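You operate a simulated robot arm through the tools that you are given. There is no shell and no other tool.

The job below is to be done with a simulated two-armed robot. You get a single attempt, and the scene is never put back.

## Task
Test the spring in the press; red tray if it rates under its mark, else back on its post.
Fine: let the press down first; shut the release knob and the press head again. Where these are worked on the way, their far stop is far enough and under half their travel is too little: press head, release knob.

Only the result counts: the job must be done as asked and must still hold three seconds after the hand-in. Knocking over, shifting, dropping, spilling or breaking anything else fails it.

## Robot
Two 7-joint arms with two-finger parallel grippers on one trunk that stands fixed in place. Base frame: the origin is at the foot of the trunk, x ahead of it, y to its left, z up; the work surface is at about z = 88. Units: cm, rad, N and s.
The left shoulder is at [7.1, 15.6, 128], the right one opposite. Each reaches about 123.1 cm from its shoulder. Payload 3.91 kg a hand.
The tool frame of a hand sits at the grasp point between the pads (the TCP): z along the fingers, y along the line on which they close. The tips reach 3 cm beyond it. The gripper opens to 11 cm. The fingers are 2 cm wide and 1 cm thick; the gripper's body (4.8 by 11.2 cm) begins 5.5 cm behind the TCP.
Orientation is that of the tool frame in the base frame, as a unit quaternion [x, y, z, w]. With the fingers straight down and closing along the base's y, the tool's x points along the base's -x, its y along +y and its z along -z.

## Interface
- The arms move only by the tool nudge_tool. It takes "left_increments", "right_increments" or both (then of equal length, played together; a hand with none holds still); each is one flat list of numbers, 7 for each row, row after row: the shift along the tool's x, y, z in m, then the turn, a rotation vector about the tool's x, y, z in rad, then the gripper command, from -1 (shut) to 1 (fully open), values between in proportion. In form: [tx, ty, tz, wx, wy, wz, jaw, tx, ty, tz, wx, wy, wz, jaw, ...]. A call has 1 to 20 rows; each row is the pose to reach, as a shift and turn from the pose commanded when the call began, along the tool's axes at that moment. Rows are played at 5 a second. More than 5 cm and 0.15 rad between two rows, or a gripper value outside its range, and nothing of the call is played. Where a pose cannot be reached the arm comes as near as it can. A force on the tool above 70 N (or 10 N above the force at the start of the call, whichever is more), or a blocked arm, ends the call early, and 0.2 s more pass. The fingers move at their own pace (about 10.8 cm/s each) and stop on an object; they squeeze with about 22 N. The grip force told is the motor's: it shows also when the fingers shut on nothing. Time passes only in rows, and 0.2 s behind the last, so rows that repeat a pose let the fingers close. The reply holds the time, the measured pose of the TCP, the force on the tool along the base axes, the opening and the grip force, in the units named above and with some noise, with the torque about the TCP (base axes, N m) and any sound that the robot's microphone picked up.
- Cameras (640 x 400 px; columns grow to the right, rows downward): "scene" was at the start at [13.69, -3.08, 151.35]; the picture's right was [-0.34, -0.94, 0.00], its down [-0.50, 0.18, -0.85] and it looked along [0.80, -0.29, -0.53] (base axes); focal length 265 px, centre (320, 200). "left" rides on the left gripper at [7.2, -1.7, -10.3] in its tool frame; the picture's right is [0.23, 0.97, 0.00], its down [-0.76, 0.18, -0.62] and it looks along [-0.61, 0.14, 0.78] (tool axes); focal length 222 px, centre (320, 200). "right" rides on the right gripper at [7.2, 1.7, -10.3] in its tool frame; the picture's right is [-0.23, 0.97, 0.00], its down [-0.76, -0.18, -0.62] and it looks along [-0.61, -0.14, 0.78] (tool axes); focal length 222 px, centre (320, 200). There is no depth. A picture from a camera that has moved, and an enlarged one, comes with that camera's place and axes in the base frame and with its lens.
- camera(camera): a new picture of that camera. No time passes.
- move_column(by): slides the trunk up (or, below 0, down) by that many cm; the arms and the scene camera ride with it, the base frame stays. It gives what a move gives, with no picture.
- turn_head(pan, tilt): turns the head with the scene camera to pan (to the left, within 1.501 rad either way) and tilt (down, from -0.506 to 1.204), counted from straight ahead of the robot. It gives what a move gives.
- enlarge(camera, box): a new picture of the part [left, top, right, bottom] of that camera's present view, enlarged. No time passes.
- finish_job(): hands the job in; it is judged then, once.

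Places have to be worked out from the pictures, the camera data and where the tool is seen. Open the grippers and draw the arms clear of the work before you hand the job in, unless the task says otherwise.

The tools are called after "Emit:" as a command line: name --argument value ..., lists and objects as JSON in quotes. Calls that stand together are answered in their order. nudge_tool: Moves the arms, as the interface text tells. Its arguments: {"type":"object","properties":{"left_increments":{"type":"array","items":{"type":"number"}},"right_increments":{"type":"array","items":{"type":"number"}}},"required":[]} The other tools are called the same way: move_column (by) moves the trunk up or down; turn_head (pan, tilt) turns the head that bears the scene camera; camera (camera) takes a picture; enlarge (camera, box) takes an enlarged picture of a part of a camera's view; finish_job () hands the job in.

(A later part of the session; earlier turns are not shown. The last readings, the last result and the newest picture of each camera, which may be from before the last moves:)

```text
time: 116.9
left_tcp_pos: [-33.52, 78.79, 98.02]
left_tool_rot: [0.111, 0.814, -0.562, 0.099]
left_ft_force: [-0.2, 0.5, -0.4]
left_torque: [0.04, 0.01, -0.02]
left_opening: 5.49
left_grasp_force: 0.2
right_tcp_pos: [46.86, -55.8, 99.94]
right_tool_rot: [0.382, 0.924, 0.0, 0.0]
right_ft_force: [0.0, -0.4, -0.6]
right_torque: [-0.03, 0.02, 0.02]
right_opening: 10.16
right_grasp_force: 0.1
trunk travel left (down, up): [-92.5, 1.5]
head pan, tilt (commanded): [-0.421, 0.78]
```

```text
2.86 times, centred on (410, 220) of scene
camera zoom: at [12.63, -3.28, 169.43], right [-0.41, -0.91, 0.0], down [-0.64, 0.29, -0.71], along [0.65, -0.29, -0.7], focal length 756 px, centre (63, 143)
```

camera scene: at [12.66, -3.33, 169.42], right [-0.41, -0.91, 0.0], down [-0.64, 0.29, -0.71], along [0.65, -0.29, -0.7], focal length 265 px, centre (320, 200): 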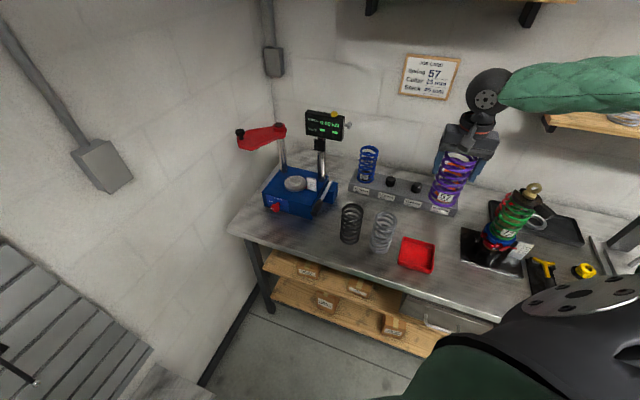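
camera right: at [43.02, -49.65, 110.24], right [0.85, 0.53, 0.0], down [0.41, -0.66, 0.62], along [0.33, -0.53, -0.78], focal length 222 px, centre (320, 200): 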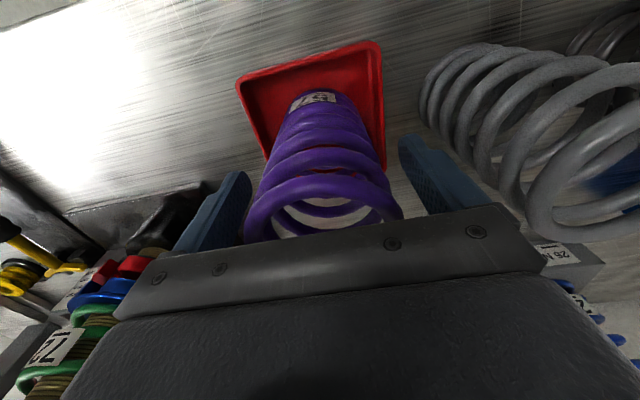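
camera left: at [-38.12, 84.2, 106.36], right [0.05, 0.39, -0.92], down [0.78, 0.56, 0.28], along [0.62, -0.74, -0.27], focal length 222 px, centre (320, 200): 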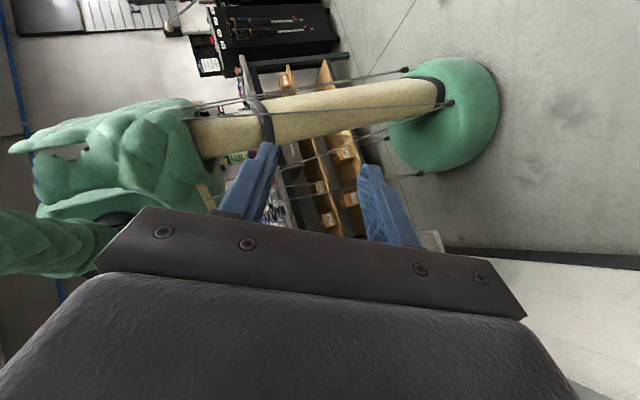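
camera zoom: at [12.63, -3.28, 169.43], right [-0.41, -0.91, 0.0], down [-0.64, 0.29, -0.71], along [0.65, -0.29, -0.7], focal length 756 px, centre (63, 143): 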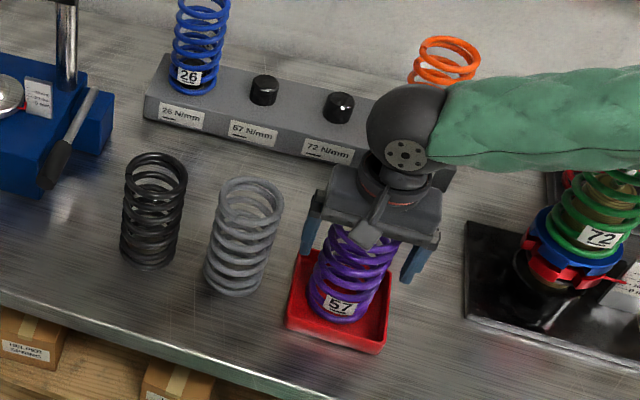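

The spring stands in the tray and the fingers are clear on both sides. I'll raise the right hand straight up.

Emit:
nudge_tool --right_increments '[0, 0, -0.015, 0, 0, 0, 0.85, 0, 0, -0.04, 0, 0, 0, 0.85, 0, 0, -0.07, 0, 0, 0, 0.85, 0, 0, -0.1, 0, 0, 0, 0.85, 0, 0, -0.135, 0, 0, 0, 0.85, 0, 0, -0.17, 0, 0, 0, 0.85, 0, 0, -0.205, 0, 0, 0, 0.6, 0, 0, -0.24, 0, 0, 0, 0.4, 0, 0, -0.275, 0, 0, 0, 0.2, 0, 0, -0.31, 0, 0, 0, 0.0, 0, 0, -0.33, 0, 0, 0, -0.05]'

Emit:
enlarge --camera "scene" --box '[330, 150, 490, 290]'

Emit:
camera --camera "right"

```text
time: 119.3
left_tcp_pos: [-33.53, 78.94, 98.18]
left_tool_rot: [0.111, 0.814, -0.562, 0.099]
left_ft_force: [-0.2, -0.6, -0.7]
left_torque: [-0.05, 0.0, -0.04]
left_opening: 5.48
left_grasp_force: 0.1
right_tcp_pos: [46.82, -55.89, 132.85]
right_tool_rot: [0.382, 0.924, 0.001, 0.0]
right_ft_force: [-0.2, -0.1, -0.3]
right_torque: [-0.02, 0.0, 0.01]
right_opening: 5.24
right_grasp_force: 0.1
trunk travel left (down, up): [-92.5, 1.5]
head pan, tilt (commanded): [-0.421, 0.78]
```

```text
2.86 times, centred on (410, 220) of scene
camera zoom: at [12.6, -3.26, 169.43], right [-0.41, -0.91, 0.0], down [-0.64, 0.29, -0.71], along [0.65, -0.29, -0.7], focal length 756 px, centre (63, 143)
```

zoom: 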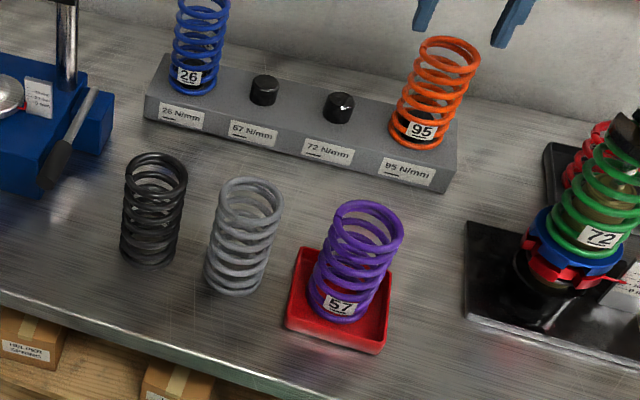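

```text
taken
camera right: at [42.95, -49.6, 143.32], right [0.85, 0.53, 0.0], down [0.41, -0.66, 0.62], along [0.33, -0.53, -0.78], focal length 222 px, centre (320, 200)
```

right: 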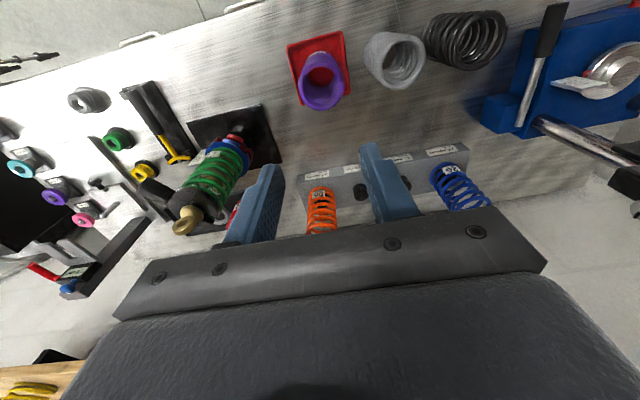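

The purple spring stands well in the red tray. Next I close the press head, using the right arm with a constant hand heading so nothing needs a big turn. I'll first carry the empty hand back in front of the press at height.

Emit:
nudge_tool --right_increments '[0.001, 0.012, -0.004, 0, 0, 0, -0.05, 0.003, 0.035, -0.01, 0, 0, 0, -0.05, 0.005, 0.065, -0.016, 0, 0, 0, -0.05, 0.007, 0.097, -0.022, 0, 0, 0, -0.05, 0.009, 0.129, -0.028, 0, 0, 0, -0.05, 0.011, 0.161, -0.034, 0, 0, 0, -0.05, 0.013, 0.193, -0.04, 0, 0, 0, -0.05, 0.015, 0.225, -0.046, 0, 0, 0, -0.05, 0.017, 0.257, -0.052, 0, 0, 0, -0.05, 0.019, 0.289, -0.058, 0, 0, 0, -0.05, 0.021, 0.321, -0.064, 0, 0, 0, -0.05, 0.023, 0.353, -0.07, 0, 0, 0, -0.05, 0.025, 0.385, -0.076, 0, 0, 0, -0.05, 0.027, 0.417, -0.082, 0, 0, 0, -0.05, 0.029, 0.447, -0.087, 0, 0, 0, -0.05, 0.031, 0.472, -0.09, 0, 0, 0, -0.05, 0.032, 0.49, -0.09, 0, 0, 0, -0.05, 0.033, 0.502, -0.09, 0, 0, 0, -0.05]'

Emit:
camera --camera "right"

Emit:
camera --camera "scene"

```text
time: 123.1
left_tcp_pos: [-33.39, 78.85, 98.05]
left_tool_rot: [0.111, 0.814, -0.562, 0.099]
left_ft_force: [0.2, 0.6, 0.5]
left_torque: [0.0, 0.02, 0.0]
left_opening: 5.5
left_grasp_force: 0.1
right_tcp_pos: [80.03, -18.04, 141.98]
right_tool_rot: [0.381, 0.924, 0.001, 0.0]
right_ft_force: [1.1, -0.2, 0.2]
right_torque: [-0.02, 0.01, -0.03]
right_opening: 5.21
right_grasp_force: 0.0
trunk travel left (down, up): [-92.5, 1.5]
head pan, tilt (commanded): [-0.421, 0.78]
```

```text
taken
camera right: at [76.22, -11.74, 152.38], right [0.85, 0.53, 0.0], down [0.41, -0.66, 0.62], along [0.33, -0.53, -0.78], focal length 222 px, centre (320, 200)
```

right: 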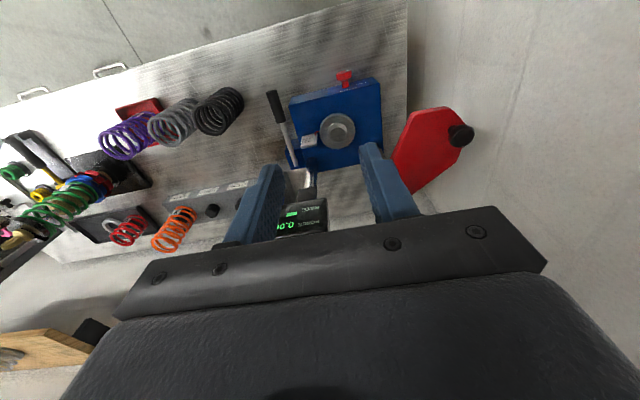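

```text
taken
camera scene: at [12.74, -3.27, 169.42], right [-0.41, -0.91, 0.0], down [-0.64, 0.29, -0.71], along [0.65, -0.29, -0.7], focal length 265 px, centre (320, 200)
```

scene: 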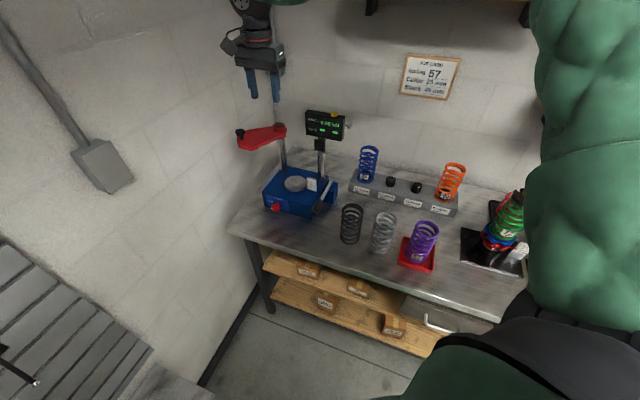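

The knob of the open head computes to (101.3, -11.9). I'll move the right hand above it in slow steps, staying above the head.

Emit:
nudge_tool --right_increments '[-0.006, 0.01, 0.002, 0, 0, 0, -0.05, -0.015, 0.027, 0.008, 0, 0, 0, -0.05, -0.025, 0.045, 0.016, 0, 0, 0, -0.05, -0.036, 0.065, 0.026, 0, 0, 0, -0.05, -0.047, 0.085, 0.036, 0, 0, 0, -0.05, -0.058, 0.105, 0.048, 0, 0, 0, -0.05, -0.069, 0.125, 0.06, 0, 0, 0, -0.05, -0.08, 0.145, 0.072, 0, 0, 0, -0.05, -0.09, 0.163, 0.084, 0, 0, 0, -0.05, -0.099, 0.18, 0.096, 0, 0, 0, -0.05, -0.105, 0.19, 0.106, 0, 0, 0, -0.05, -0.107, 0.194, 0.112, 0, 0, 0, -0.05]'

Emit:
camera --camera "right"

Emit:
camera --camera "scene"

```text
time: 125.7
left_tcp_pos: [-33.53, 78.84, 98.06]
left_tool_rot: [0.111, 0.814, -0.561, 0.099]
left_ft_force: [0.3, 0.1, 0.2]
left_torque: [0.02, 0.0, 0.01]
left_opening: 5.47
left_grasp_force: 0.1
right_tcp_pos: [89.29, -20.87, 134.98]
right_tool_rot: [0.381, 0.924, 0.001, 0.001]
right_ft_force: [-0.1, 0.4, 0.3]
right_torque: [-0.01, 0.0, 0.02]
right_opening: 5.22
right_grasp_force: 0.1
right hand out of reach, approached as far as the arm can: row 4, 5, 6, 7, 8, 9, 10, 11, 12
trunk travel left (down, up): [-92.5, 1.5]
head pan, tilt (commanded): [-0.421, 0.78]
```

```text
taken
camera right: at [85.35, -14.64, 145.45], right [0.85, 0.53, 0.0], down [0.41, -0.66, 0.62], along [0.33, -0.53, -0.78], focal length 222 px, centre (320, 200)
```

right: 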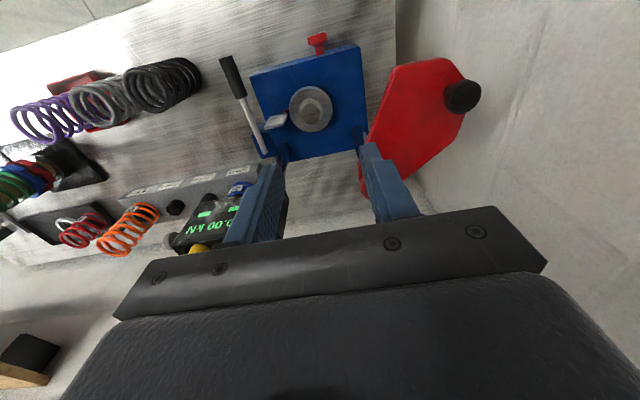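

```text
taken
camera scene: at [12.66, -3.25, 169.43], right [-0.41, -0.91, 0.0], down [-0.64, 0.29, -0.71], along [0.65, -0.29, -0.7], focal length 265 px, centre (320, 200)
```

scene: 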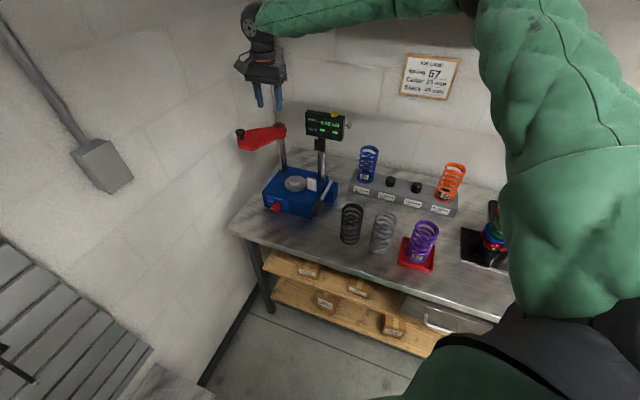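

The arm could not reach that far with this heading and stopped near (89, -21, 135). I'll send one neutral row to see which pose it now holds as commanded.

Emit:
nudge_tool --right_increments '[0, 0, 0, 0, 0, 0, -0.05]'

```text
time: 126.1
left_tcp_pos: [-33.43, 78.97, 97.99]
left_tool_rot: [0.112, 0.814, -0.562, 0.098]
left_ft_force: [-0.5, -0.4, -0.5]
left_torque: [0.01, 0.02, 0.01]
left_opening: 5.46
left_grasp_force: 0.0
right_tcp_pos: [89.26, -20.84, 135.08]
right_tool_rot: [0.382, 0.924, 0.001, 0.001]
right_ft_force: [-0.4, 0.4, -0.3]
right_torque: [-0.01, 0.0, -0.01]
right_opening: 5.24
right_grasp_force: 0.0
trunk travel left (down, up): [-92.5, 1.5]
head pan, tilt (commanded): [-0.421, 0.78]
```

The arm holds its reached pose, so commands are safe. Its heading of -45° is what limits it out there, so I'll turn the hand to about -15° while easing back slightly, then try again.

Emit:
nudge_tool --right_increments '[0.005, 0, 0, 0, 0, -0.06, -0.05, 0.012, 0, 0, 0, 0, -0.13, -0.05, 0.02, 0, 0, 0, 0, -0.2, -0.05, 0.025, 0, 0, 0, 0, -0.27, -0.05, 0.03, 0, 0, 0, 0, -0.34, -0.05, 0.03, 0, 0, 0, 0, -0.41, -0.05, 0.03, 0, 0, 0, 0, -0.48, -0.05, 0.03, 0, 0, 0, 0, -0.53, -0.05]'

Emit:
camera --camera "scene"

Emit:
camera --camera "right"

```text
time: 127.9
left_tcp_pos: [-33.59, 78.88, 98.16]
left_tool_rot: [0.111, 0.814, -0.562, 0.099]
left_ft_force: [0.1, 0.2, 0.0]
left_torque: [0.0, 0.0, -0.02]
left_opening: 5.53
left_grasp_force: 0.0
right_tcp_pos: [86.51, -18.84, 134.67]
right_tool_rot: [0.126, 0.992, 0.001, 0.001]
right_ft_force: [0.5, 0.2, -0.3]
right_torque: [0.0, -0.02, -0.02]
right_opening: 5.22
right_grasp_force: 0.0
trunk travel left (down, up): [-92.5, 1.5]
head pan, tilt (commanded): [-0.421, 0.78]
```

```text
taken
camera scene: at [12.66, -3.26, 169.43], right [-0.41, -0.91, 0.0], down [-0.64, 0.29, -0.71], along [0.65, -0.29, -0.7], focal length 265 px, centre (320, 200)
```

scene: 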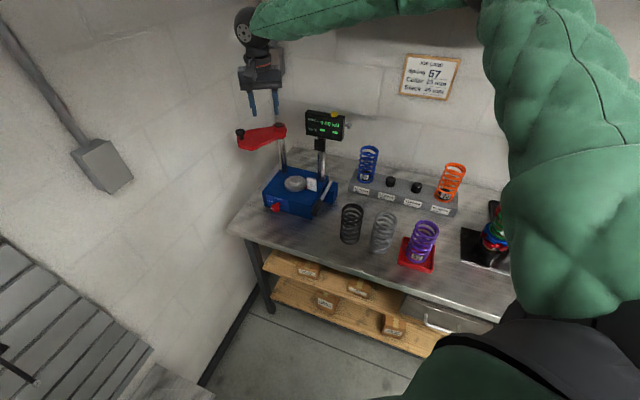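

```text
taken
camera right: at [80.0, -15.37, 145.17], right [0.46, 0.89, 0.0], down [0.69, -0.36, 0.62], along [0.55, -0.29, -0.78], focal length 222 px, centre (320, 200)
```

right: 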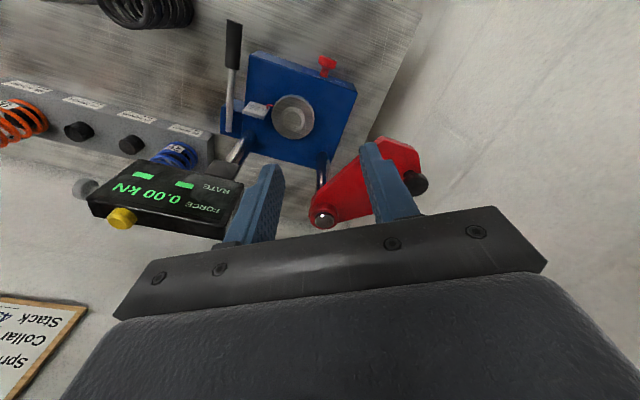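

From here the knob is at about (101.6, -11.8) and the pivot at (101.4, -26.2). I'll try approaching it again with this heading, in small steps.

Emit:
nudge_tool --right_increments '[-0.008, 0.006, 0.001, 0, 0, 0, -0.05, -0.02, 0.016, 0.003, 0, 0, 0, -0.05, -0.034, 0.028, 0.006, 0, 0, 0, -0.05, -0.048, 0.04, 0.009, 0, 0, 0, -0.05, -0.062, 0.051, 0.012, 0, 0, 0, -0.05, -0.076, 0.062, 0.015, 0, 0, 0, -0.05]'

Emit:
camera --camera "scene"

```text
time: 129.3
left_tcp_pos: [-33.66, 78.94, 98.09]
left_tool_rot: [0.112, 0.814, -0.562, 0.098]
left_ft_force: [-0.4, 0.3, 0.1]
left_torque: [-0.04, 0.02, 0.02]
left_opening: 5.51
left_grasp_force: 0.0
right_tcp_pos: [88.41, -19.91, 135.06]
right_tool_rot: [0.127, 0.992, 0.0, 0.001]
right_ft_force: [0.2, -0.5, 0.4]
right_torque: [0.02, 0.0, -0.03]
right_opening: 5.25
right_grasp_force: 0.0
right hand out of reach, approached as far as the arm can: row 1, 2, 3, 4, 5, 6
trunk travel left (down, up): [-92.5, 1.5]
head pan, tilt (commanded): [-0.421, 0.78]
```

```text
taken
camera scene: at [12.67, -3.28, 169.43], right [-0.41, -0.91, 0.0], down [-0.64, 0.29, -0.71], along [0.65, -0.29, -0.7], focal length 265 px, centre (320, 200)
```

scene: 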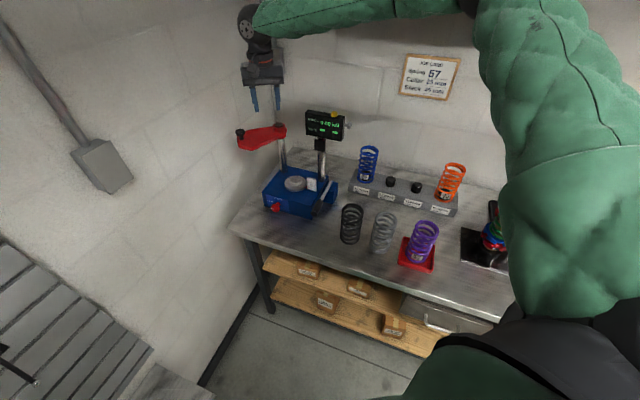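

Still limited near (88, -20) at this height, probably by the raised shoulder. The reach may be better lower down, so I'll lower the hand to about z = 126 here, which is clear of the head plate, and then try reaching out again.

Emit:
nudge_tool --right_increments '[0.004, 0, 0.01, 0, 0, 0, -0.05, 0.008, 0, 0.025, 0, 0, 0, -0.05, 0.008, 0, 0.045, 0, 0, 0, -0.05, 0.008, 0, 0.065, 0, 0, 0, -0.05, 0.008, 0, 0.085, 0, 0, 0, -0.05]'

Emit:
nudge_tool --right_increments '[-0.01, 0.006, 0, 0, 0, 0, -0.05, -0.022, 0.016, 0, 0, 0, 0, -0.05, -0.034, 0.026, 0, 0, 0, 0, -0.05, -0.046, 0.036, 0, 0, 0, 0, -0.05]'

Emit:
camera --camera "scene"

Emit:
camera --camera "right"

```text
time: 130.5
left_tcp_pos: [-33.5, 78.88, 98.06]
left_tool_rot: [0.111, 0.814, -0.561, 0.099]
left_ft_force: [-0.2, 0.2, -0.3]
left_torque: [-0.03, -0.03, -0.02]
left_opening: 5.49
left_grasp_force: 0.0
right_tcp_pos: [85.93, -20.89, 127.14]
right_tool_rot: [0.126, 0.992, 0.002, 0.001]
right_ft_force: [-0.2, 0.2, 0.5]
right_torque: [-0.01, -0.03, 0.0]
right_opening: 5.23
right_grasp_force: 0.0
right hand out of reach, approached as far as the arm can: row 3, 4, 5
trunk travel left (down, up): [-92.5, 1.5]
head pan, tilt (commanded): [-0.421, 0.78]
```

```text
time: 131.5
left_tcp_pos: [-33.52, 78.86, 98.04]
left_tool_rot: [0.112, 0.814, -0.562, 0.098]
left_ft_force: [0.0, -0.2, 0.1]
left_torque: [0.0, 0.03, 0.0]
left_opening: 5.51
left_grasp_force: 0.0
right_tcp_pos: [87.25, -21.54, 128.84]
right_tool_rot: [0.126, 0.992, 0.0, 0.001]
right_ft_force: [-0.5, -1.2, 0.1]
right_torque: [0.02, 0.01, -0.01]
right_opening: 5.21
right_grasp_force: 0.0
right hand out of reach, approached as far as the arm can: row 1, 2, 3, 4
trunk travel left (down, up): [-92.5, 1.5]
head pan, tilt (commanded): [-0.421, 0.78]
```

```text
taken
camera scene: at [12.67, -3.27, 169.42], right [-0.41, -0.91, 0.0], down [-0.64, 0.29, -0.71], along [0.65, -0.29, -0.7], focal length 265 px, centre (320, 200)
```

scene: 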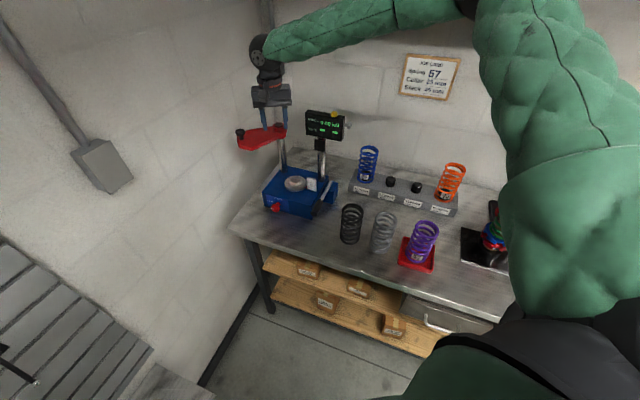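

```text
taken
camera right: at [80.86, -18.0, 139.37], right [0.46, 0.89, 0.0], down [0.69, -0.36, 0.62], along [0.55, -0.29, -0.78], focal length 222 px, centre (320, 200)
```

right: 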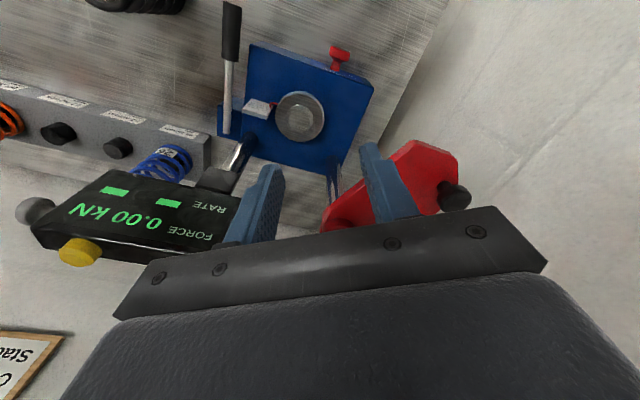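

The right elbow is stuck high, which limits how far the downward-pointing hand can reach. Pointing the hand forward instead brings the wrist 20 cm closer, so I'll pitch the right hand up to horizontal while drawing it back in front of the press.

Emit:
nudge_tool --right_increments '[0.0084, 0.0063, -0.001, 0, -0.1122, 0, -0.05, 0.0169, 0.0126, -0.002, 0, -0.2244, 0, -0.05, 0.0253, 0.0189, -0.003, 0, -0.3366, 0, -0.05, 0.0337, 0.0251, -0.004, 0, -0.4489, 0, -0.05, 0.0421, 0.0314, -0.005, 0, -0.5611, 0, -0.05, 0.0506, 0.0377, -0.006, 0, -0.6733, 0, -0.05, 0.059, 0.044, -0.006, 0, -0.7855, 0, -0.05]'

Emit:
camera --camera "scene"

Emit:
camera --camera "right"

```text
time: 133.1
left_tcp_pos: [-33.52, 78.98, 97.98]
left_tool_rot: [0.111, 0.814, -0.561, 0.099]
left_ft_force: [0.6, 0.1, 0.4]
left_torque: [0.0, -0.01, -0.03]
left_opening: 5.48
left_grasp_force: 0.1
right_tcp_pos: [82.88, -15.73, 129.53]
right_tool_rot: [0.117, 0.916, -0.048, 0.382]
right_ft_force: [-0.2, 0.1, -0.2]
right_torque: [-0.01, -0.04, -0.01]
right_opening: 5.26
right_grasp_force: 0.0
trunk travel left (down, up): [-92.5, 1.5]
head pan, tilt (commanded): [-0.421, 0.78]
```

```text
taken
camera scene: at [12.65, -3.25, 169.43], right [-0.41, -0.91, 0.0], down [-0.64, 0.29, -0.71], along [0.65, -0.29, -0.7], focal length 265 px, centre (320, 200)
```

scene: 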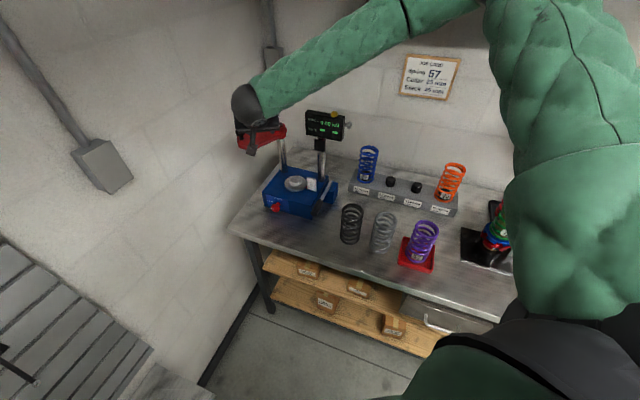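

```text
taken
camera right: at [71.39, -11.06, 131.89], right [0.4, 0.9, 0.16], down [0.05, -0.2, 0.98], along [0.92, -0.38, -0.12], focal length 222 px, centre (320, 200)
```

right: 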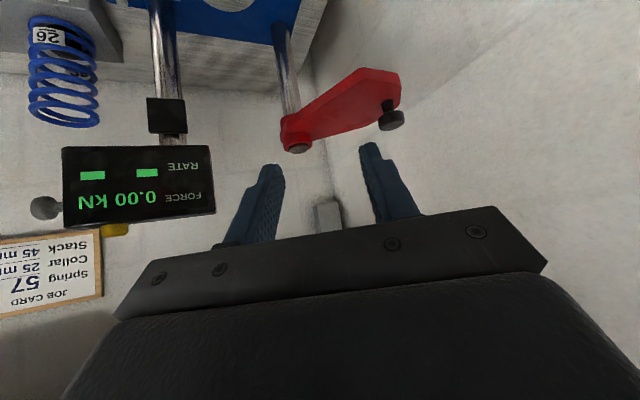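

This orientation is reachable and gives a clear view of the knob at (101.5, -11.8, 119.5). I'll pitch up a bit more and line up 11 cm in front of the knob.

Emit:
nudge_tool --right_increments '[0.0013, 0.0106, 0.012, 0, -0.0545, 0, -0.05, 0.0027, 0.0213, 0.024, 0, -0.109, 0, -0.05, 0.004, 0.0319, 0.036, 0, -0.1635, 0, -0.05, 0.0054, 0.0426, 0.0481, 0, -0.218, 0, -0.05, 0.0067, 0.0532, 0.0601, 0, -0.2725, 0, -0.05, 0.008, 0.0638, 0.0721, 0, -0.327, 0, -0.05, 0.0094, 0.0745, 0.0841, 0, -0.3815, 0, -0.05, 0.0107, 0.0851, 0.0961, 0, -0.436, 0, -0.05]'

Emit:
camera --camera "right"

Emit:
camera --camera "scene"

```text
time: 134.9
left_tcp_pos: [-33.54, 78.95, 98.14]
left_tool_rot: [0.111, 0.814, -0.561, 0.099]
left_ft_force: [0.3, -0.6, 0.2]
left_torque: [0.04, 0.01, -0.01]
left_opening: 5.48
left_grasp_force: 0.0
right_tcp_pos: [85.77, -18.62, 129.77]
right_tool_rot: [0.103, 0.812, -0.072, 0.57]
right_ft_force: [-0.2, 0.0, 0.3]
right_torque: [-0.01, 0.05, 0.04]
right_opening: 5.26
right_grasp_force: 0.0
right hand out of reach, approached as far as the arm can: row 2, 3, 4, 5, 6, 7, 8
trunk travel left (down, up): [-92.5, 1.5]
head pan, tilt (commanded): [-0.421, 0.78]
```

```text
taken
camera right: at [74.67, -13.99, 126.58], right [0.32, 0.92, 0.22], down [-0.36, -0.09, 0.93], along [0.88, -0.37, 0.3], focal length 222 px, centre (320, 200)
```

right: 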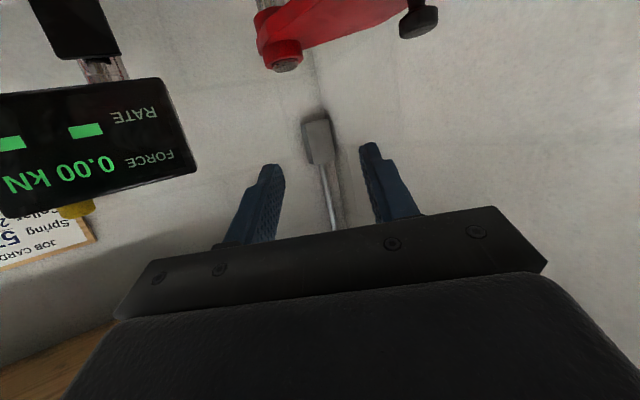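

```text
taken
camera scene: at [12.64, -3.27, 169.43], right [-0.41, -0.91, 0.0], down [-0.64, 0.29, -0.71], along [0.65, -0.29, -0.7], focal length 265 px, centre (320, 200)
```

scene: 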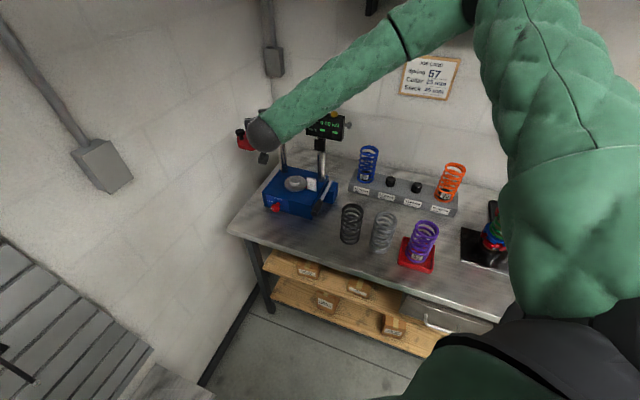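

The raised elbow still limits the right arm to the left. I'll back out to the earlier comfortable pose in front, hand down, and see how the elbow lies there.

Emit:
nudge_tool --right_increments '[-0.0017, -0.0117, -0.0155, 0, 0.102, 0, -0.05, -0.0033, -0.0233, -0.031, 0, 0.204, 0, -0.05, -0.005, -0.035, -0.0465, 0, 0.306, 0, -0.05, -0.0067, -0.0467, -0.062, 0, 0.408, 0, -0.05, -0.0083, -0.0583, -0.0775, 0, 0.51, 0, -0.05, -0.01, -0.07, -0.093, 0, 0.612, 0, -0.05, -0.0117, -0.0817, -0.1085, 0, 0.714, 0, -0.05, -0.0133, -0.0933, -0.124, 0, 0.816, 0, -0.05, -0.015, -0.105, -0.1395, 0, 0.918, 0, -0.05, -0.0167, -0.1167, -0.155, 0, 1.02, 0, -0.05, -0.0183, -0.1283, -0.1705, 0, 1.122, 0, -0.05, -0.02, -0.14, -0.186, 0, 1.224, 0, -0.05]'

Emit:
camera --camera "scene"

```text
time: 137.5
left_tcp_pos: [-33.59, 78.79, 98.11]
left_tool_rot: [0.111, 0.815, -0.561, 0.099]
left_ft_force: [0.0, -0.1, 0.7]
left_torque: [-0.02, -0.02, 0.0]
left_opening: 5.5
left_grasp_force: 0.1
right_tcp_pos: [66.01, -28.22, 137.75]
right_tool_rot: [0.126, 0.992, 0.001, -0.001]
right_ft_force: [0.1, 0.1, -0.1]
right_torque: [0.03, 0.01, 0.02]
right_opening: 5.22
right_grasp_force: 0.1
trunk travel left (down, up): [-92.5, 1.5]
head pan, tilt (commanded): [-0.421, 0.78]
```

```text
taken
camera scene: at [12.6, -3.32, 169.43], right [-0.41, -0.91, 0.0], down [-0.64, 0.29, -0.71], along [0.65, -0.29, -0.7], focal length 265 px, centre (320, 200)
```

scene: 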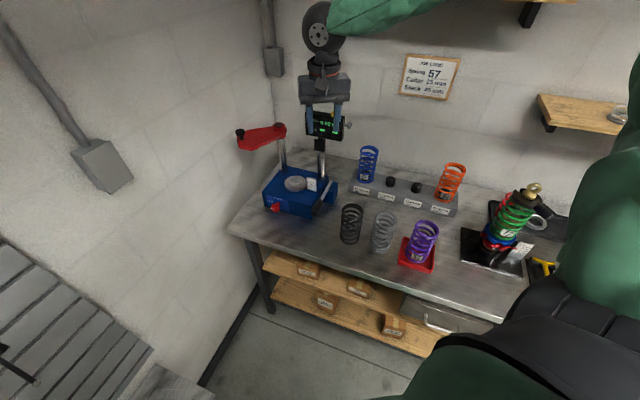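

The elbow stays high here. Earlier, positive hand headings went with a lower elbow, so I'll slowly turn the hand to about +70° in place and watch the elbow.

Emit:
nudge_tool --right_increments '[0, 0, 0, 0, 0, -0.105, -0.05, 0, 0, 0, 0, 0, -0.21, -0.05, 0, 0, 0, 0, 0, -0.315, -0.05, 0, 0, 0, 0, 0, -0.42, -0.05, 0, 0, 0, 0, 0, -0.525, -0.05, 0, 0, 0, 0, 0, -0.63, -0.05, 0, 0, 0, 0, 0, -0.735, -0.05, 0, 0, 0, 0, 0, -0.84, -0.05, 0, 0, 0, 0, 0, -0.945, -0.05, 0, 0, 0, 0, 0, -1.05, -0.05, 0, 0, 0, 0, 0, -1.155, -0.05, 0, 0, 0, 0, 0, -1.26, -0.05, 0, 0, 0, 0, 0, -1.365, -0.05, 0, 0, 0, 0, 0, -1.475, -0.05]'

Emit:
camera --camera "scene"

```text
time: 140.5
left_tcp_pos: [-33.63, 78.9, 98.16]
left_tool_rot: [0.111, 0.814, -0.562, 0.098]
left_ft_force: [-0.6, 0.3, 0.2]
left_torque: [-0.02, 0.0, -0.01]
left_opening: 5.51
left_grasp_force: 0.0
right_tcp_pos: [66.18, -28.1, 137.73]
right_tool_rot: [-0.575, 0.818, 0.001, 0.0]
right_ft_force: [0.0, 0.0, 0.4]
right_torque: [0.02, 0.02, 0.03]
right_opening: 5.21
right_grasp_force: 0.0
trunk travel left (down, up): [-92.5, 1.5]
head pan, tilt (commanded): [-0.421, 0.78]
```

```text
taken
camera scene: at [12.66, -3.28, 169.43], right [-0.41, -0.91, 0.0], down [-0.64, 0.29, -0.71], along [0.65, -0.29, -0.7], focal length 265 px, centre (320, 200)
```

scene: 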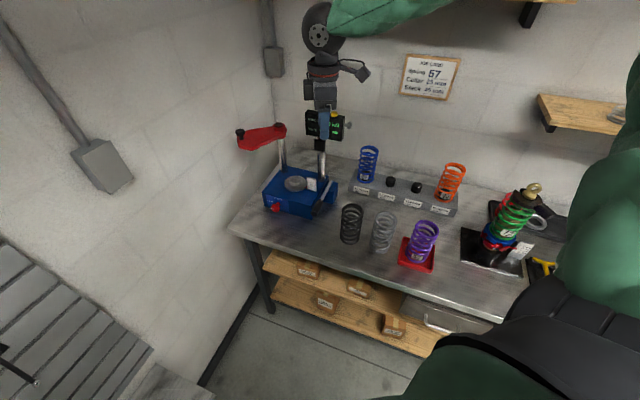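

The elbow did not follow that turn. I'll try tilting the hand outward to the right (fingers towards -y) with the wrist held in place, which should draw the elbow downwards.

Emit:
nudge_tool --right_increments '[0.0229, -0.0082, -0.0015, 0.0413, 0.1148, 0, -0.05, 0.0454, -0.0163, -0.0059, 0.0826, 0.2295, 0, -0.05, 0.0674, -0.0242, -0.0132, 0.1239, 0.3443, 0, -0.05, 0.0882, -0.0318, -0.0233, 0.1652, 0.4591, 0, -0.05, 0.1078, -0.0388, -0.0361, 0.2065, 0.5738, 0, -0.05, 0.1258, -0.0453, -0.0512, 0.2478, 0.6886, 0, -0.05]'

Emit:
camera --camera "scene"

```text
time: 141.9
left_tcp_pos: [-33.58, 78.98, 97.97]
left_tool_rot: [0.111, 0.814, -0.562, 0.099]
left_ft_force: [0.8, -0.3, -0.7]
left_torque: [-0.01, 0.01, 0.02]
left_opening: 5.5
left_grasp_force: 0.0
right_tcp_pos: [66.07, -41.21, 142.89]
right_tool_rot: [-0.535, 0.765, -0.292, -0.207]
right_ft_force: [-0.3, -0.1, -0.1]
right_torque: [0.01, 0.0, -0.01]
right_opening: 5.21
right_grasp_force: 0.0
trunk travel left (down, up): [-92.5, 1.5]
head pan, tilt (commanded): [-0.421, 0.78]
```

```text
taken
camera scene: at [12.63, -3.21, 169.43], right [-0.41, -0.91, 0.0], down [-0.64, 0.29, -0.71], along [0.65, -0.29, -0.7], focal length 265 px, centre (320, 200)
```

scene: 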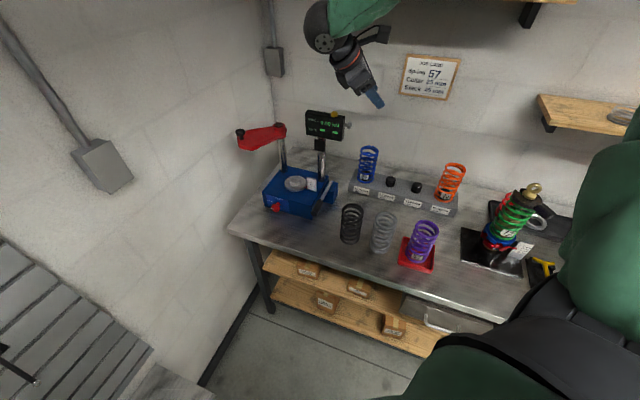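

That raised the elbow further, so the opposite tilt should lower it. I'll bring the hand back through vertical and tilt it inward (fingers towards +y), wrist held in place.

Emit:
nudge_tool --right_increments '[-0.0229, 0.0083, -0.0015, -0.0413, -0.1148, 0, -0.05, -0.0454, 0.0165, -0.0059, -0.0826, -0.2296, 0, -0.05, -0.0672, 0.0245, -0.0133, -0.1239, -0.3444, 0, -0.05, -0.0881, 0.0322, -0.0234, -0.1652, -0.4592, 0, -0.05, -0.1076, 0.0393, -0.036, -0.2065, -0.574, 0, -0.05, -0.1255, 0.0459, -0.0513, -0.2478, -0.6888, 0, -0.05, -0.1416, 0.0518, -0.0686, -0.2891, -0.8036, 0, -0.05, -0.1555, 0.057, -0.088, -0.3304, -0.9184, 0, -0.05, -0.1672, 0.0613, -0.109, -0.3717, -1.0332, 0, -0.05, -0.1763, 0.0648, -0.1313, -0.413, -1.148, 0, -0.05, -0.1828, 0.0672, -0.1546, -0.4543, -1.2628, 0, -0.05, -0.1866, 0.0687, -0.1787, -0.4956, -1.3776, 0, -0.05]'

Emit:
camera --camera "scene"

```text
time: 144.5
left_tcp_pos: [-33.41, 78.95, 98.1]
left_tool_rot: [0.112, 0.814, -0.561, 0.099]
left_ft_force: [0.3, 0.3, 0.7]
left_torque: [0.03, 0.01, 0.0]
left_opening: 5.51
left_grasp_force: 0.0
right_tcp_pos: [65.98, -14.78, 142.83]
right_tool_rot: [-0.534, 0.765, 0.294, 0.208]
right_ft_force: [-0.4, 0.4, 0.0]
right_torque: [0.0, -0.01, 0.02]
right_opening: 5.21
right_grasp_force: 0.0
trunk travel left (down, up): [-92.5, 1.5]
head pan, tilt (commanded): [-0.421, 0.78]
```

```text
taken
camera scene: at [12.68, -3.33, 169.43], right [-0.41, -0.91, 0.0], down [-0.64, 0.29, -0.71], along [0.65, -0.29, -0.7], focal length 265 px, centre (320, 200)
```

scene: 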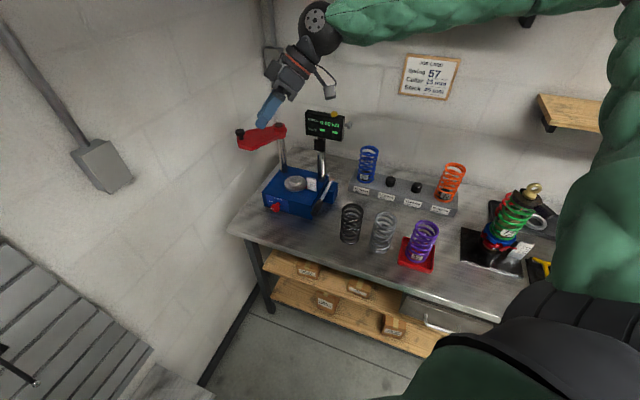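

The inward tilt does lower the elbow. I'll tilt a bit further the same way.

Emit:
nudge_tool --right_increments '[-0.0228, 0.0083, -0.0013, -0.0413, -0.1148, 0, -0.05, -0.0453, 0.0165, -0.0055, -0.0826, -0.2296, 0, -0.05, -0.0672, 0.0245, -0.0128, -0.1239, -0.3444, 0, -0.05, -0.0881, 0.0321, -0.0228, -0.1652, -0.4592, 0, -0.05, -0.1078, 0.0392, -0.0355, -0.2065, -0.574, 0, -0.05]'

Emit:
camera --camera "scene"

```text
time: 145.7
left_tcp_pos: [-33.67, 78.85, 98.08]
left_tool_rot: [0.111, 0.814, -0.562, 0.099]
left_ft_force: [-0.5, 0.2, 0.2]
left_torque: [0.01, -0.01, -0.01]
left_opening: 5.49
left_grasp_force: 0.0
right_tcp_pos: [65.39, -8.84, 152.82]
right_tool_rot: [-0.46, 0.662, 0.482, 0.344]
right_ft_force: [0.1, -0.8, 0.2]
right_torque: [0.0, -0.04, -0.02]
right_opening: 5.24
right_grasp_force: 0.1
right hand out of reach, approached as far as the arm can: row 5
trunk travel left (down, up): [-92.5, 1.5]
head pan, tilt (commanded): [-0.421, 0.78]
```

```text
taken
camera scene: at [12.55, -3.28, 169.43], right [-0.41, -0.91, 0.0], down [-0.64, 0.29, -0.71], along [0.65, -0.29, -0.7], focal length 265 px, centre (320, 200)
```

scene: 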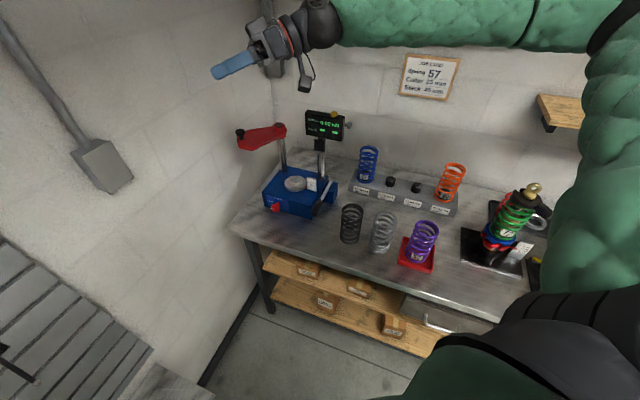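

The elbow has come down to about shoulder height. From here I can reach diagonally, with the fingers pointing forward-left and down at 45°, so the wrist stays well within reach. I'll move slowly to a pose 9 cm short of the knob along that line.

Emit:
nudge_tool --right_increments '[0.0096, -0.0245, 0.0008, 0.0457, 0.0209, 0.0049, -0.05, 0.0191, -0.0489, 0.0016, 0.0914, 0.0418, 0.0099, -0.05, 0.0287, -0.0734, 0.0024, 0.1371, 0.0626, 0.0148, -0.05, 0.0382, -0.0979, 0.0032, 0.1828, 0.0835, 0.0198, -0.05, 0.0478, -0.1223, 0.004, 0.2284, 0.1044, 0.0247, -0.05, 0.0573, -0.1468, 0.0048, 0.2741, 0.1253, 0.0296, -0.05, 0.0669, -0.1713, 0.0056, 0.3198, 0.1461, 0.0346, -0.05, 0.0765, -0.1958, 0.0064, 0.3655, 0.167, 0.0395, -0.05]'

Emit:
camera --camera "scene"

```text
time: 147.5
left_tcp_pos: [-33.53, 78.88, 98.15]
left_tool_rot: [0.112, 0.814, -0.561, 0.1]
left_ft_force: [0.0, -0.2, -0.3]
left_torque: [0.0, -0.01, -0.05]
left_opening: 5.5
left_grasp_force: 0.0
right_tcp_pos: [80.97, -12.6, 138.95]
right_tool_rot: [-0.415, 0.774, 0.32, 0.356]
right_ft_force: [0.1, 0.2, -0.4]
right_torque: [-0.03, 0.03, 0.01]
right_opening: 5.19
right_grasp_force: 0.0
trunk travel left (down, up): [-92.5, 1.5]
head pan, tilt (commanded): [-0.421, 0.78]
```

```text
taken
camera scene: at [12.74, -3.24, 169.42], right [-0.41, -0.91, 0.0], down [-0.64, 0.29, -0.71], along [0.65, -0.29, -0.7], focal length 265 px, centre (320, 200)
```

scene: 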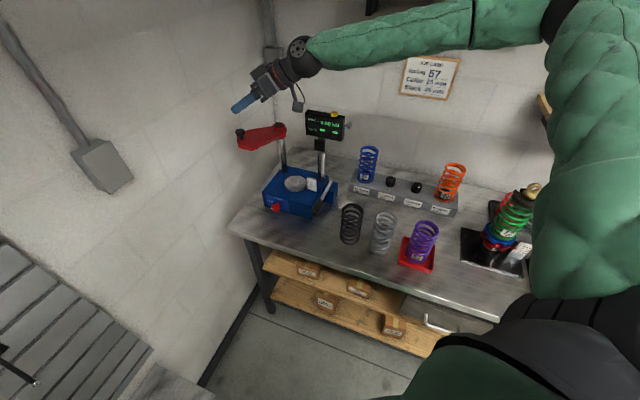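

On track with no reach warning. I'll complete the second half of this approach.

Emit:
nudge_tool --right_increments '[0.0069, -0.0227, 0.0108, 0.0457, 0.0209, 0.0049, -0.05, 0.0139, -0.0454, 0.0216, 0.0914, 0.0418, 0.0099, -0.05, 0.0208, -0.068, 0.0324, 0.1371, 0.0626, 0.0148, -0.05, 0.0278, -0.0907, 0.0433, 0.1828, 0.0835, 0.0198, -0.05, 0.0347, -0.1134, 0.0541, 0.2284, 0.1044, 0.0247, -0.05, 0.0416, -0.1361, 0.0649, 0.2741, 0.1253, 0.0296, -0.05, 0.0486, -0.1587, 0.0757, 0.3198, 0.1461, 0.0346, -0.05, 0.0555, -0.1814, 0.0865, 0.3655, 0.167, 0.0395, -0.05]'

Emit:
camera --camera "scene"

Emit:
camera --camera "right"

```text
time: 149.3
left_tcp_pos: [-33.42, 78.83, 98.01]
left_tool_rot: [0.111, 0.814, -0.562, 0.099]
left_ft_force: [-0.5, -0.3, 0.4]
left_torque: [-0.01, 0.03, -0.02]
left_opening: 5.5
left_grasp_force: 0.0
right_tcp_pos: [96.43, -16.82, 127.01]
right_tool_rot: [-0.354, 0.854, 0.146, 0.354]
right_ft_force: [-1.3, 0.0, -0.1]
right_torque: [-0.03, 0.02, 0.0]
right_opening: 5.24
right_grasp_force: 0.1
right hand out of reach, approached as far as the arm can: row 8
trunk travel left (down, up): [-92.5, 1.5]
head pan, tilt (commanded): [-0.421, 0.78]
```

```text
taken
camera scene: at [12.69, -3.29, 169.42], right [-0.41, -0.91, 0.0], down [-0.64, 0.29, -0.71], along [0.65, -0.29, -0.7], focal length 265 px, centre (320, 200)
```

scene: 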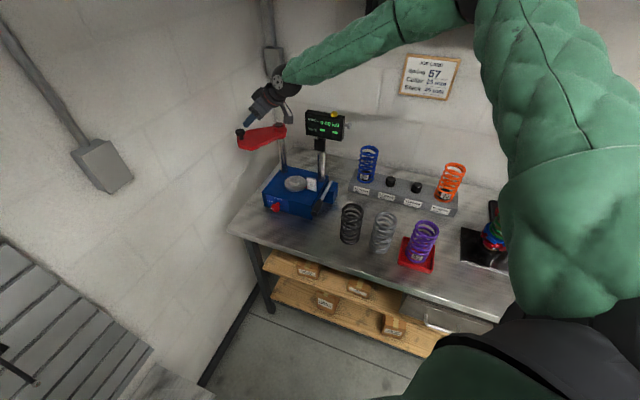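

```text
taken
camera right: at [86.55, -24.46, 129.27], right [-0.57, 0.8, 0.16], down [0.19, -0.06, 0.98], along [0.8, 0.59, -0.12], focal length 222 px, centre (320, 200)
```

right: 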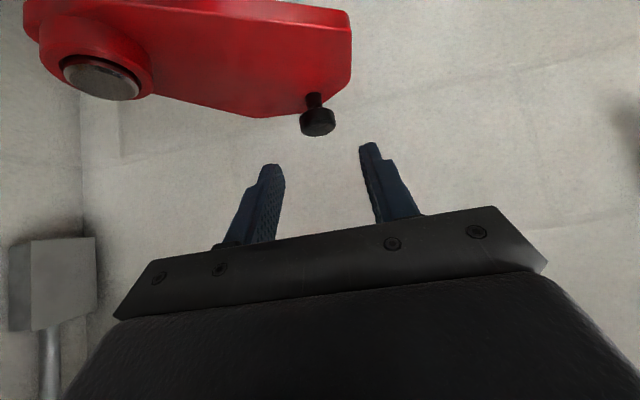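

The knob sits straight ahead, 9 cm beyond the fingers, but this pitch is at its reach limit. Pitching the hand flatter lets the wrist stay back and lower, so I'll try that in small steps.

Emit:
nudge_tool --right_increments '[0.0052, 0, 0.0096, 0, -0.0872, 0, -0.05, 0.0103, 0, 0.0192, 0, -0.1744, 0, -0.05, 0.0155, 0, 0.0287, 0, -0.2616, 0, -0.05, 0.0206, 0, 0.0383, 0, -0.3488, 0, -0.05, 0.0258, 0, 0.0479, 0, -0.436, 0, -0.05]'

Emit:
camera --camera "right"

Emit:
camera --camera "scene"

```text
time: 150.5
left_tcp_pos: [-33.67, 78.86, 98.14]
left_tool_rot: [0.11, 0.814, -0.562, 0.098]
left_ft_force: [0.4, 0.0, 0.1]
left_torque: [-0.03, -0.01, -0.03]
left_opening: 5.51
left_grasp_force: 0.1
right_tcp_pos: [94.51, -17.68, 124.59]
right_tool_rot: [-0.314, 0.756, 0.22, 0.53]
right_ft_force: [0.0, 1.1, 0.8]
right_torque: [0.02, -0.03, 0.01]
right_opening: 5.22
right_grasp_force: 0.1
right hand out of reach, approached as far as the arm can: row 1, 2, 3, 4, 5
trunk travel left (down, up): [-92.5, 1.5]
head pan, tilt (commanded): [-0.421, 0.78]
```

```text
taken
camera right: at [84.84, -25.2, 121.44], right [-0.63, 0.74, 0.21], down [-0.1, -0.36, 0.93], along [0.77, 0.57, 0.3], focal length 222 px, centre (320, 200)
```

right: 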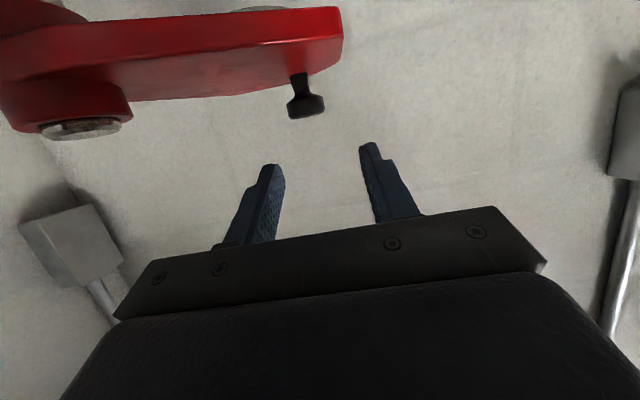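

```text
taken
camera scene: at [12.66, -3.33, 169.43], right [-0.41, -0.91, 0.0], down [-0.64, 0.29, -0.71], along [0.65, -0.29, -0.7], focal length 265 px, centre (320, 200)
```

scene: 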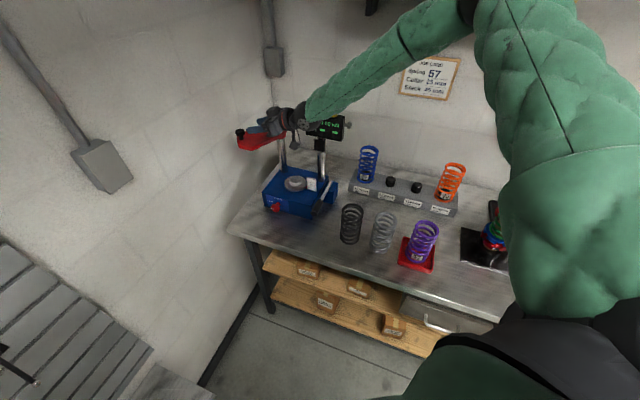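

Still 9 cm short, since the raised elbow is the real obstacle. The arm reached this side easily when its elbow was low, after coming up from low in front of the table. I'll back out to the pose in front and then take the hand down low there to bring the elbow down.

Emit:
nudge_tool --right_increments '[-0.0023, 0.0092, -0.0216, 0, 0.0874, 0, -0.05, -0.0046, 0.0184, -0.0433, 0, 0.1749, 0, -0.05, -0.0069, 0.0276, -0.0649, 0, 0.2623, 0, -0.05, -0.0091, 0.0368, -0.0866, 0, 0.3497, 0, -0.05, -0.0114, 0.046, -0.1082, 0, 0.4371, 0, -0.05, -0.0137, 0.0552, -0.1299, 0, 0.5246, 0, -0.05, -0.016, 0.0644, -0.1515, 0, 0.612, 0, -0.05, -0.0183, 0.0735, -0.1731, 0, 0.6994, 0, -0.05, -0.0206, 0.0827, -0.1948, 0, 0.7869, 0, -0.05, -0.0229, 0.0919, -0.2164, 0, 0.8743, 0, -0.05, -0.0251, 0.1011, -0.2381, 0, 0.9617, 0, -0.05, -0.0274, 0.1103, -0.2597, 0, 1.0491, 0, -0.05, -0.0297, 0.1195, -0.2814, 0, 1.1366, 0, -0.05, -0.032, 0.1287, -0.303, 0, 1.224, 0, -0.05]'

Emit:
camera --camera "scene"

```text
time: 153.5
left_tcp_pos: [-33.52, 78.85, 98.0]
left_tool_rot: [0.111, 0.814, -0.562, 0.099]
left_ft_force: [-0.5, 0.1, -0.1]
left_torque: [0.02, 0.03, 0.03]
left_opening: 5.5
left_grasp_force: 0.2
right_tcp_pos: [66.7, -29.45, 138.59]
right_tool_rot: [-0.387, 0.922, 0.004, -0.003]
right_ft_force: [0.0, -0.2, -0.5]
right_torque: [-0.01, -0.02, -0.02]
right_opening: 5.24
right_grasp_force: 0.2
right hand out of reach, approached as far as the arm can: row 5, 6, 12, 13, 14
trunk travel left (down, up): [-92.5, 1.5]
head pan, tilt (commanded): [-0.421, 0.78]
```

```text
taken
camera scene: at [12.56, -3.24, 169.43], right [-0.41, -0.91, 0.0], down [-0.64, 0.29, -0.71], along [0.65, -0.29, -0.7], focal length 265 px, centre (320, 200)
```

scene: 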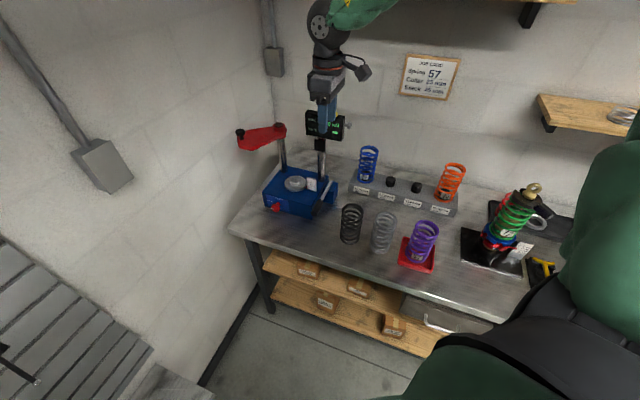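

The elbow is now at its upper limit, so I'll take the hand back off the table and down in front of it, slowly, to force the elbow to come down.

Emit:
nudge_tool --right_increments '[0.006, 0.012, 0.012, 0, 0, 0, -0.05, 0.014, 0.028, 0.03, 0, 0, 0, -0.05, 0.022, 0.045, 0.052, 0, 0, 0, -0.05, 0.03, 0.062, 0.075, 0, 0, 0, -0.05, 0.039, 0.08, 0.098, 0, 0, 0, -0.05, 0.048, 0.098, 0.122, 0, 0, 0, -0.05, 0.057, 0.116, 0.146, 0, 0, 0, -0.05, 0.066, 0.133, 0.17, 0, 0, 0, -0.05, 0.073, 0.147, 0.19, 0, 0, 0, -0.05, 0.078, 0.157, 0.206, 0, 0, 0, -0.05]'

Emit:
camera --camera "scene"

```text
time: 155.7
left_tcp_pos: [-33.55, 78.94, 98.13]
left_tool_rot: [0.112, 0.814, -0.561, 0.098]
left_ft_force: [-0.1, -0.2, 0.1]
left_torque: [-0.01, 0.02, 0.01]
left_opening: 5.51
left_grasp_force: 0.1
right_tcp_pos: [54.54, -34.56, 123.66]
right_tool_rot: [-0.4, 0.916, 0.04, -0.008]
right_ft_force: [-0.3, 0.1, 0.8]
right_torque: [0.03, 0.01, 0.01]
right_opening: 5.22
right_grasp_force: 0.0
right hand out of reach, approached as far as the arm can: row 1, 2, 3, 4, 5, 6, 7, 8, 9, 10
trunk travel left (down, up): [-92.5, 1.5]
head pan, tilt (commanded): [-0.421, 0.78]
```

```text
taken
camera scene: at [12.63, -3.3, 169.43], right [-0.41, -0.91, 0.0], down [-0.64, 0.29, -0.71], along [0.65, -0.29, -0.7], focal length 265 px, centre (320, 200)
```

scene: 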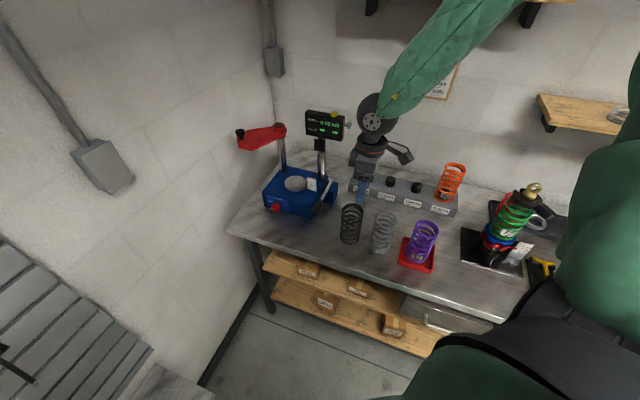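

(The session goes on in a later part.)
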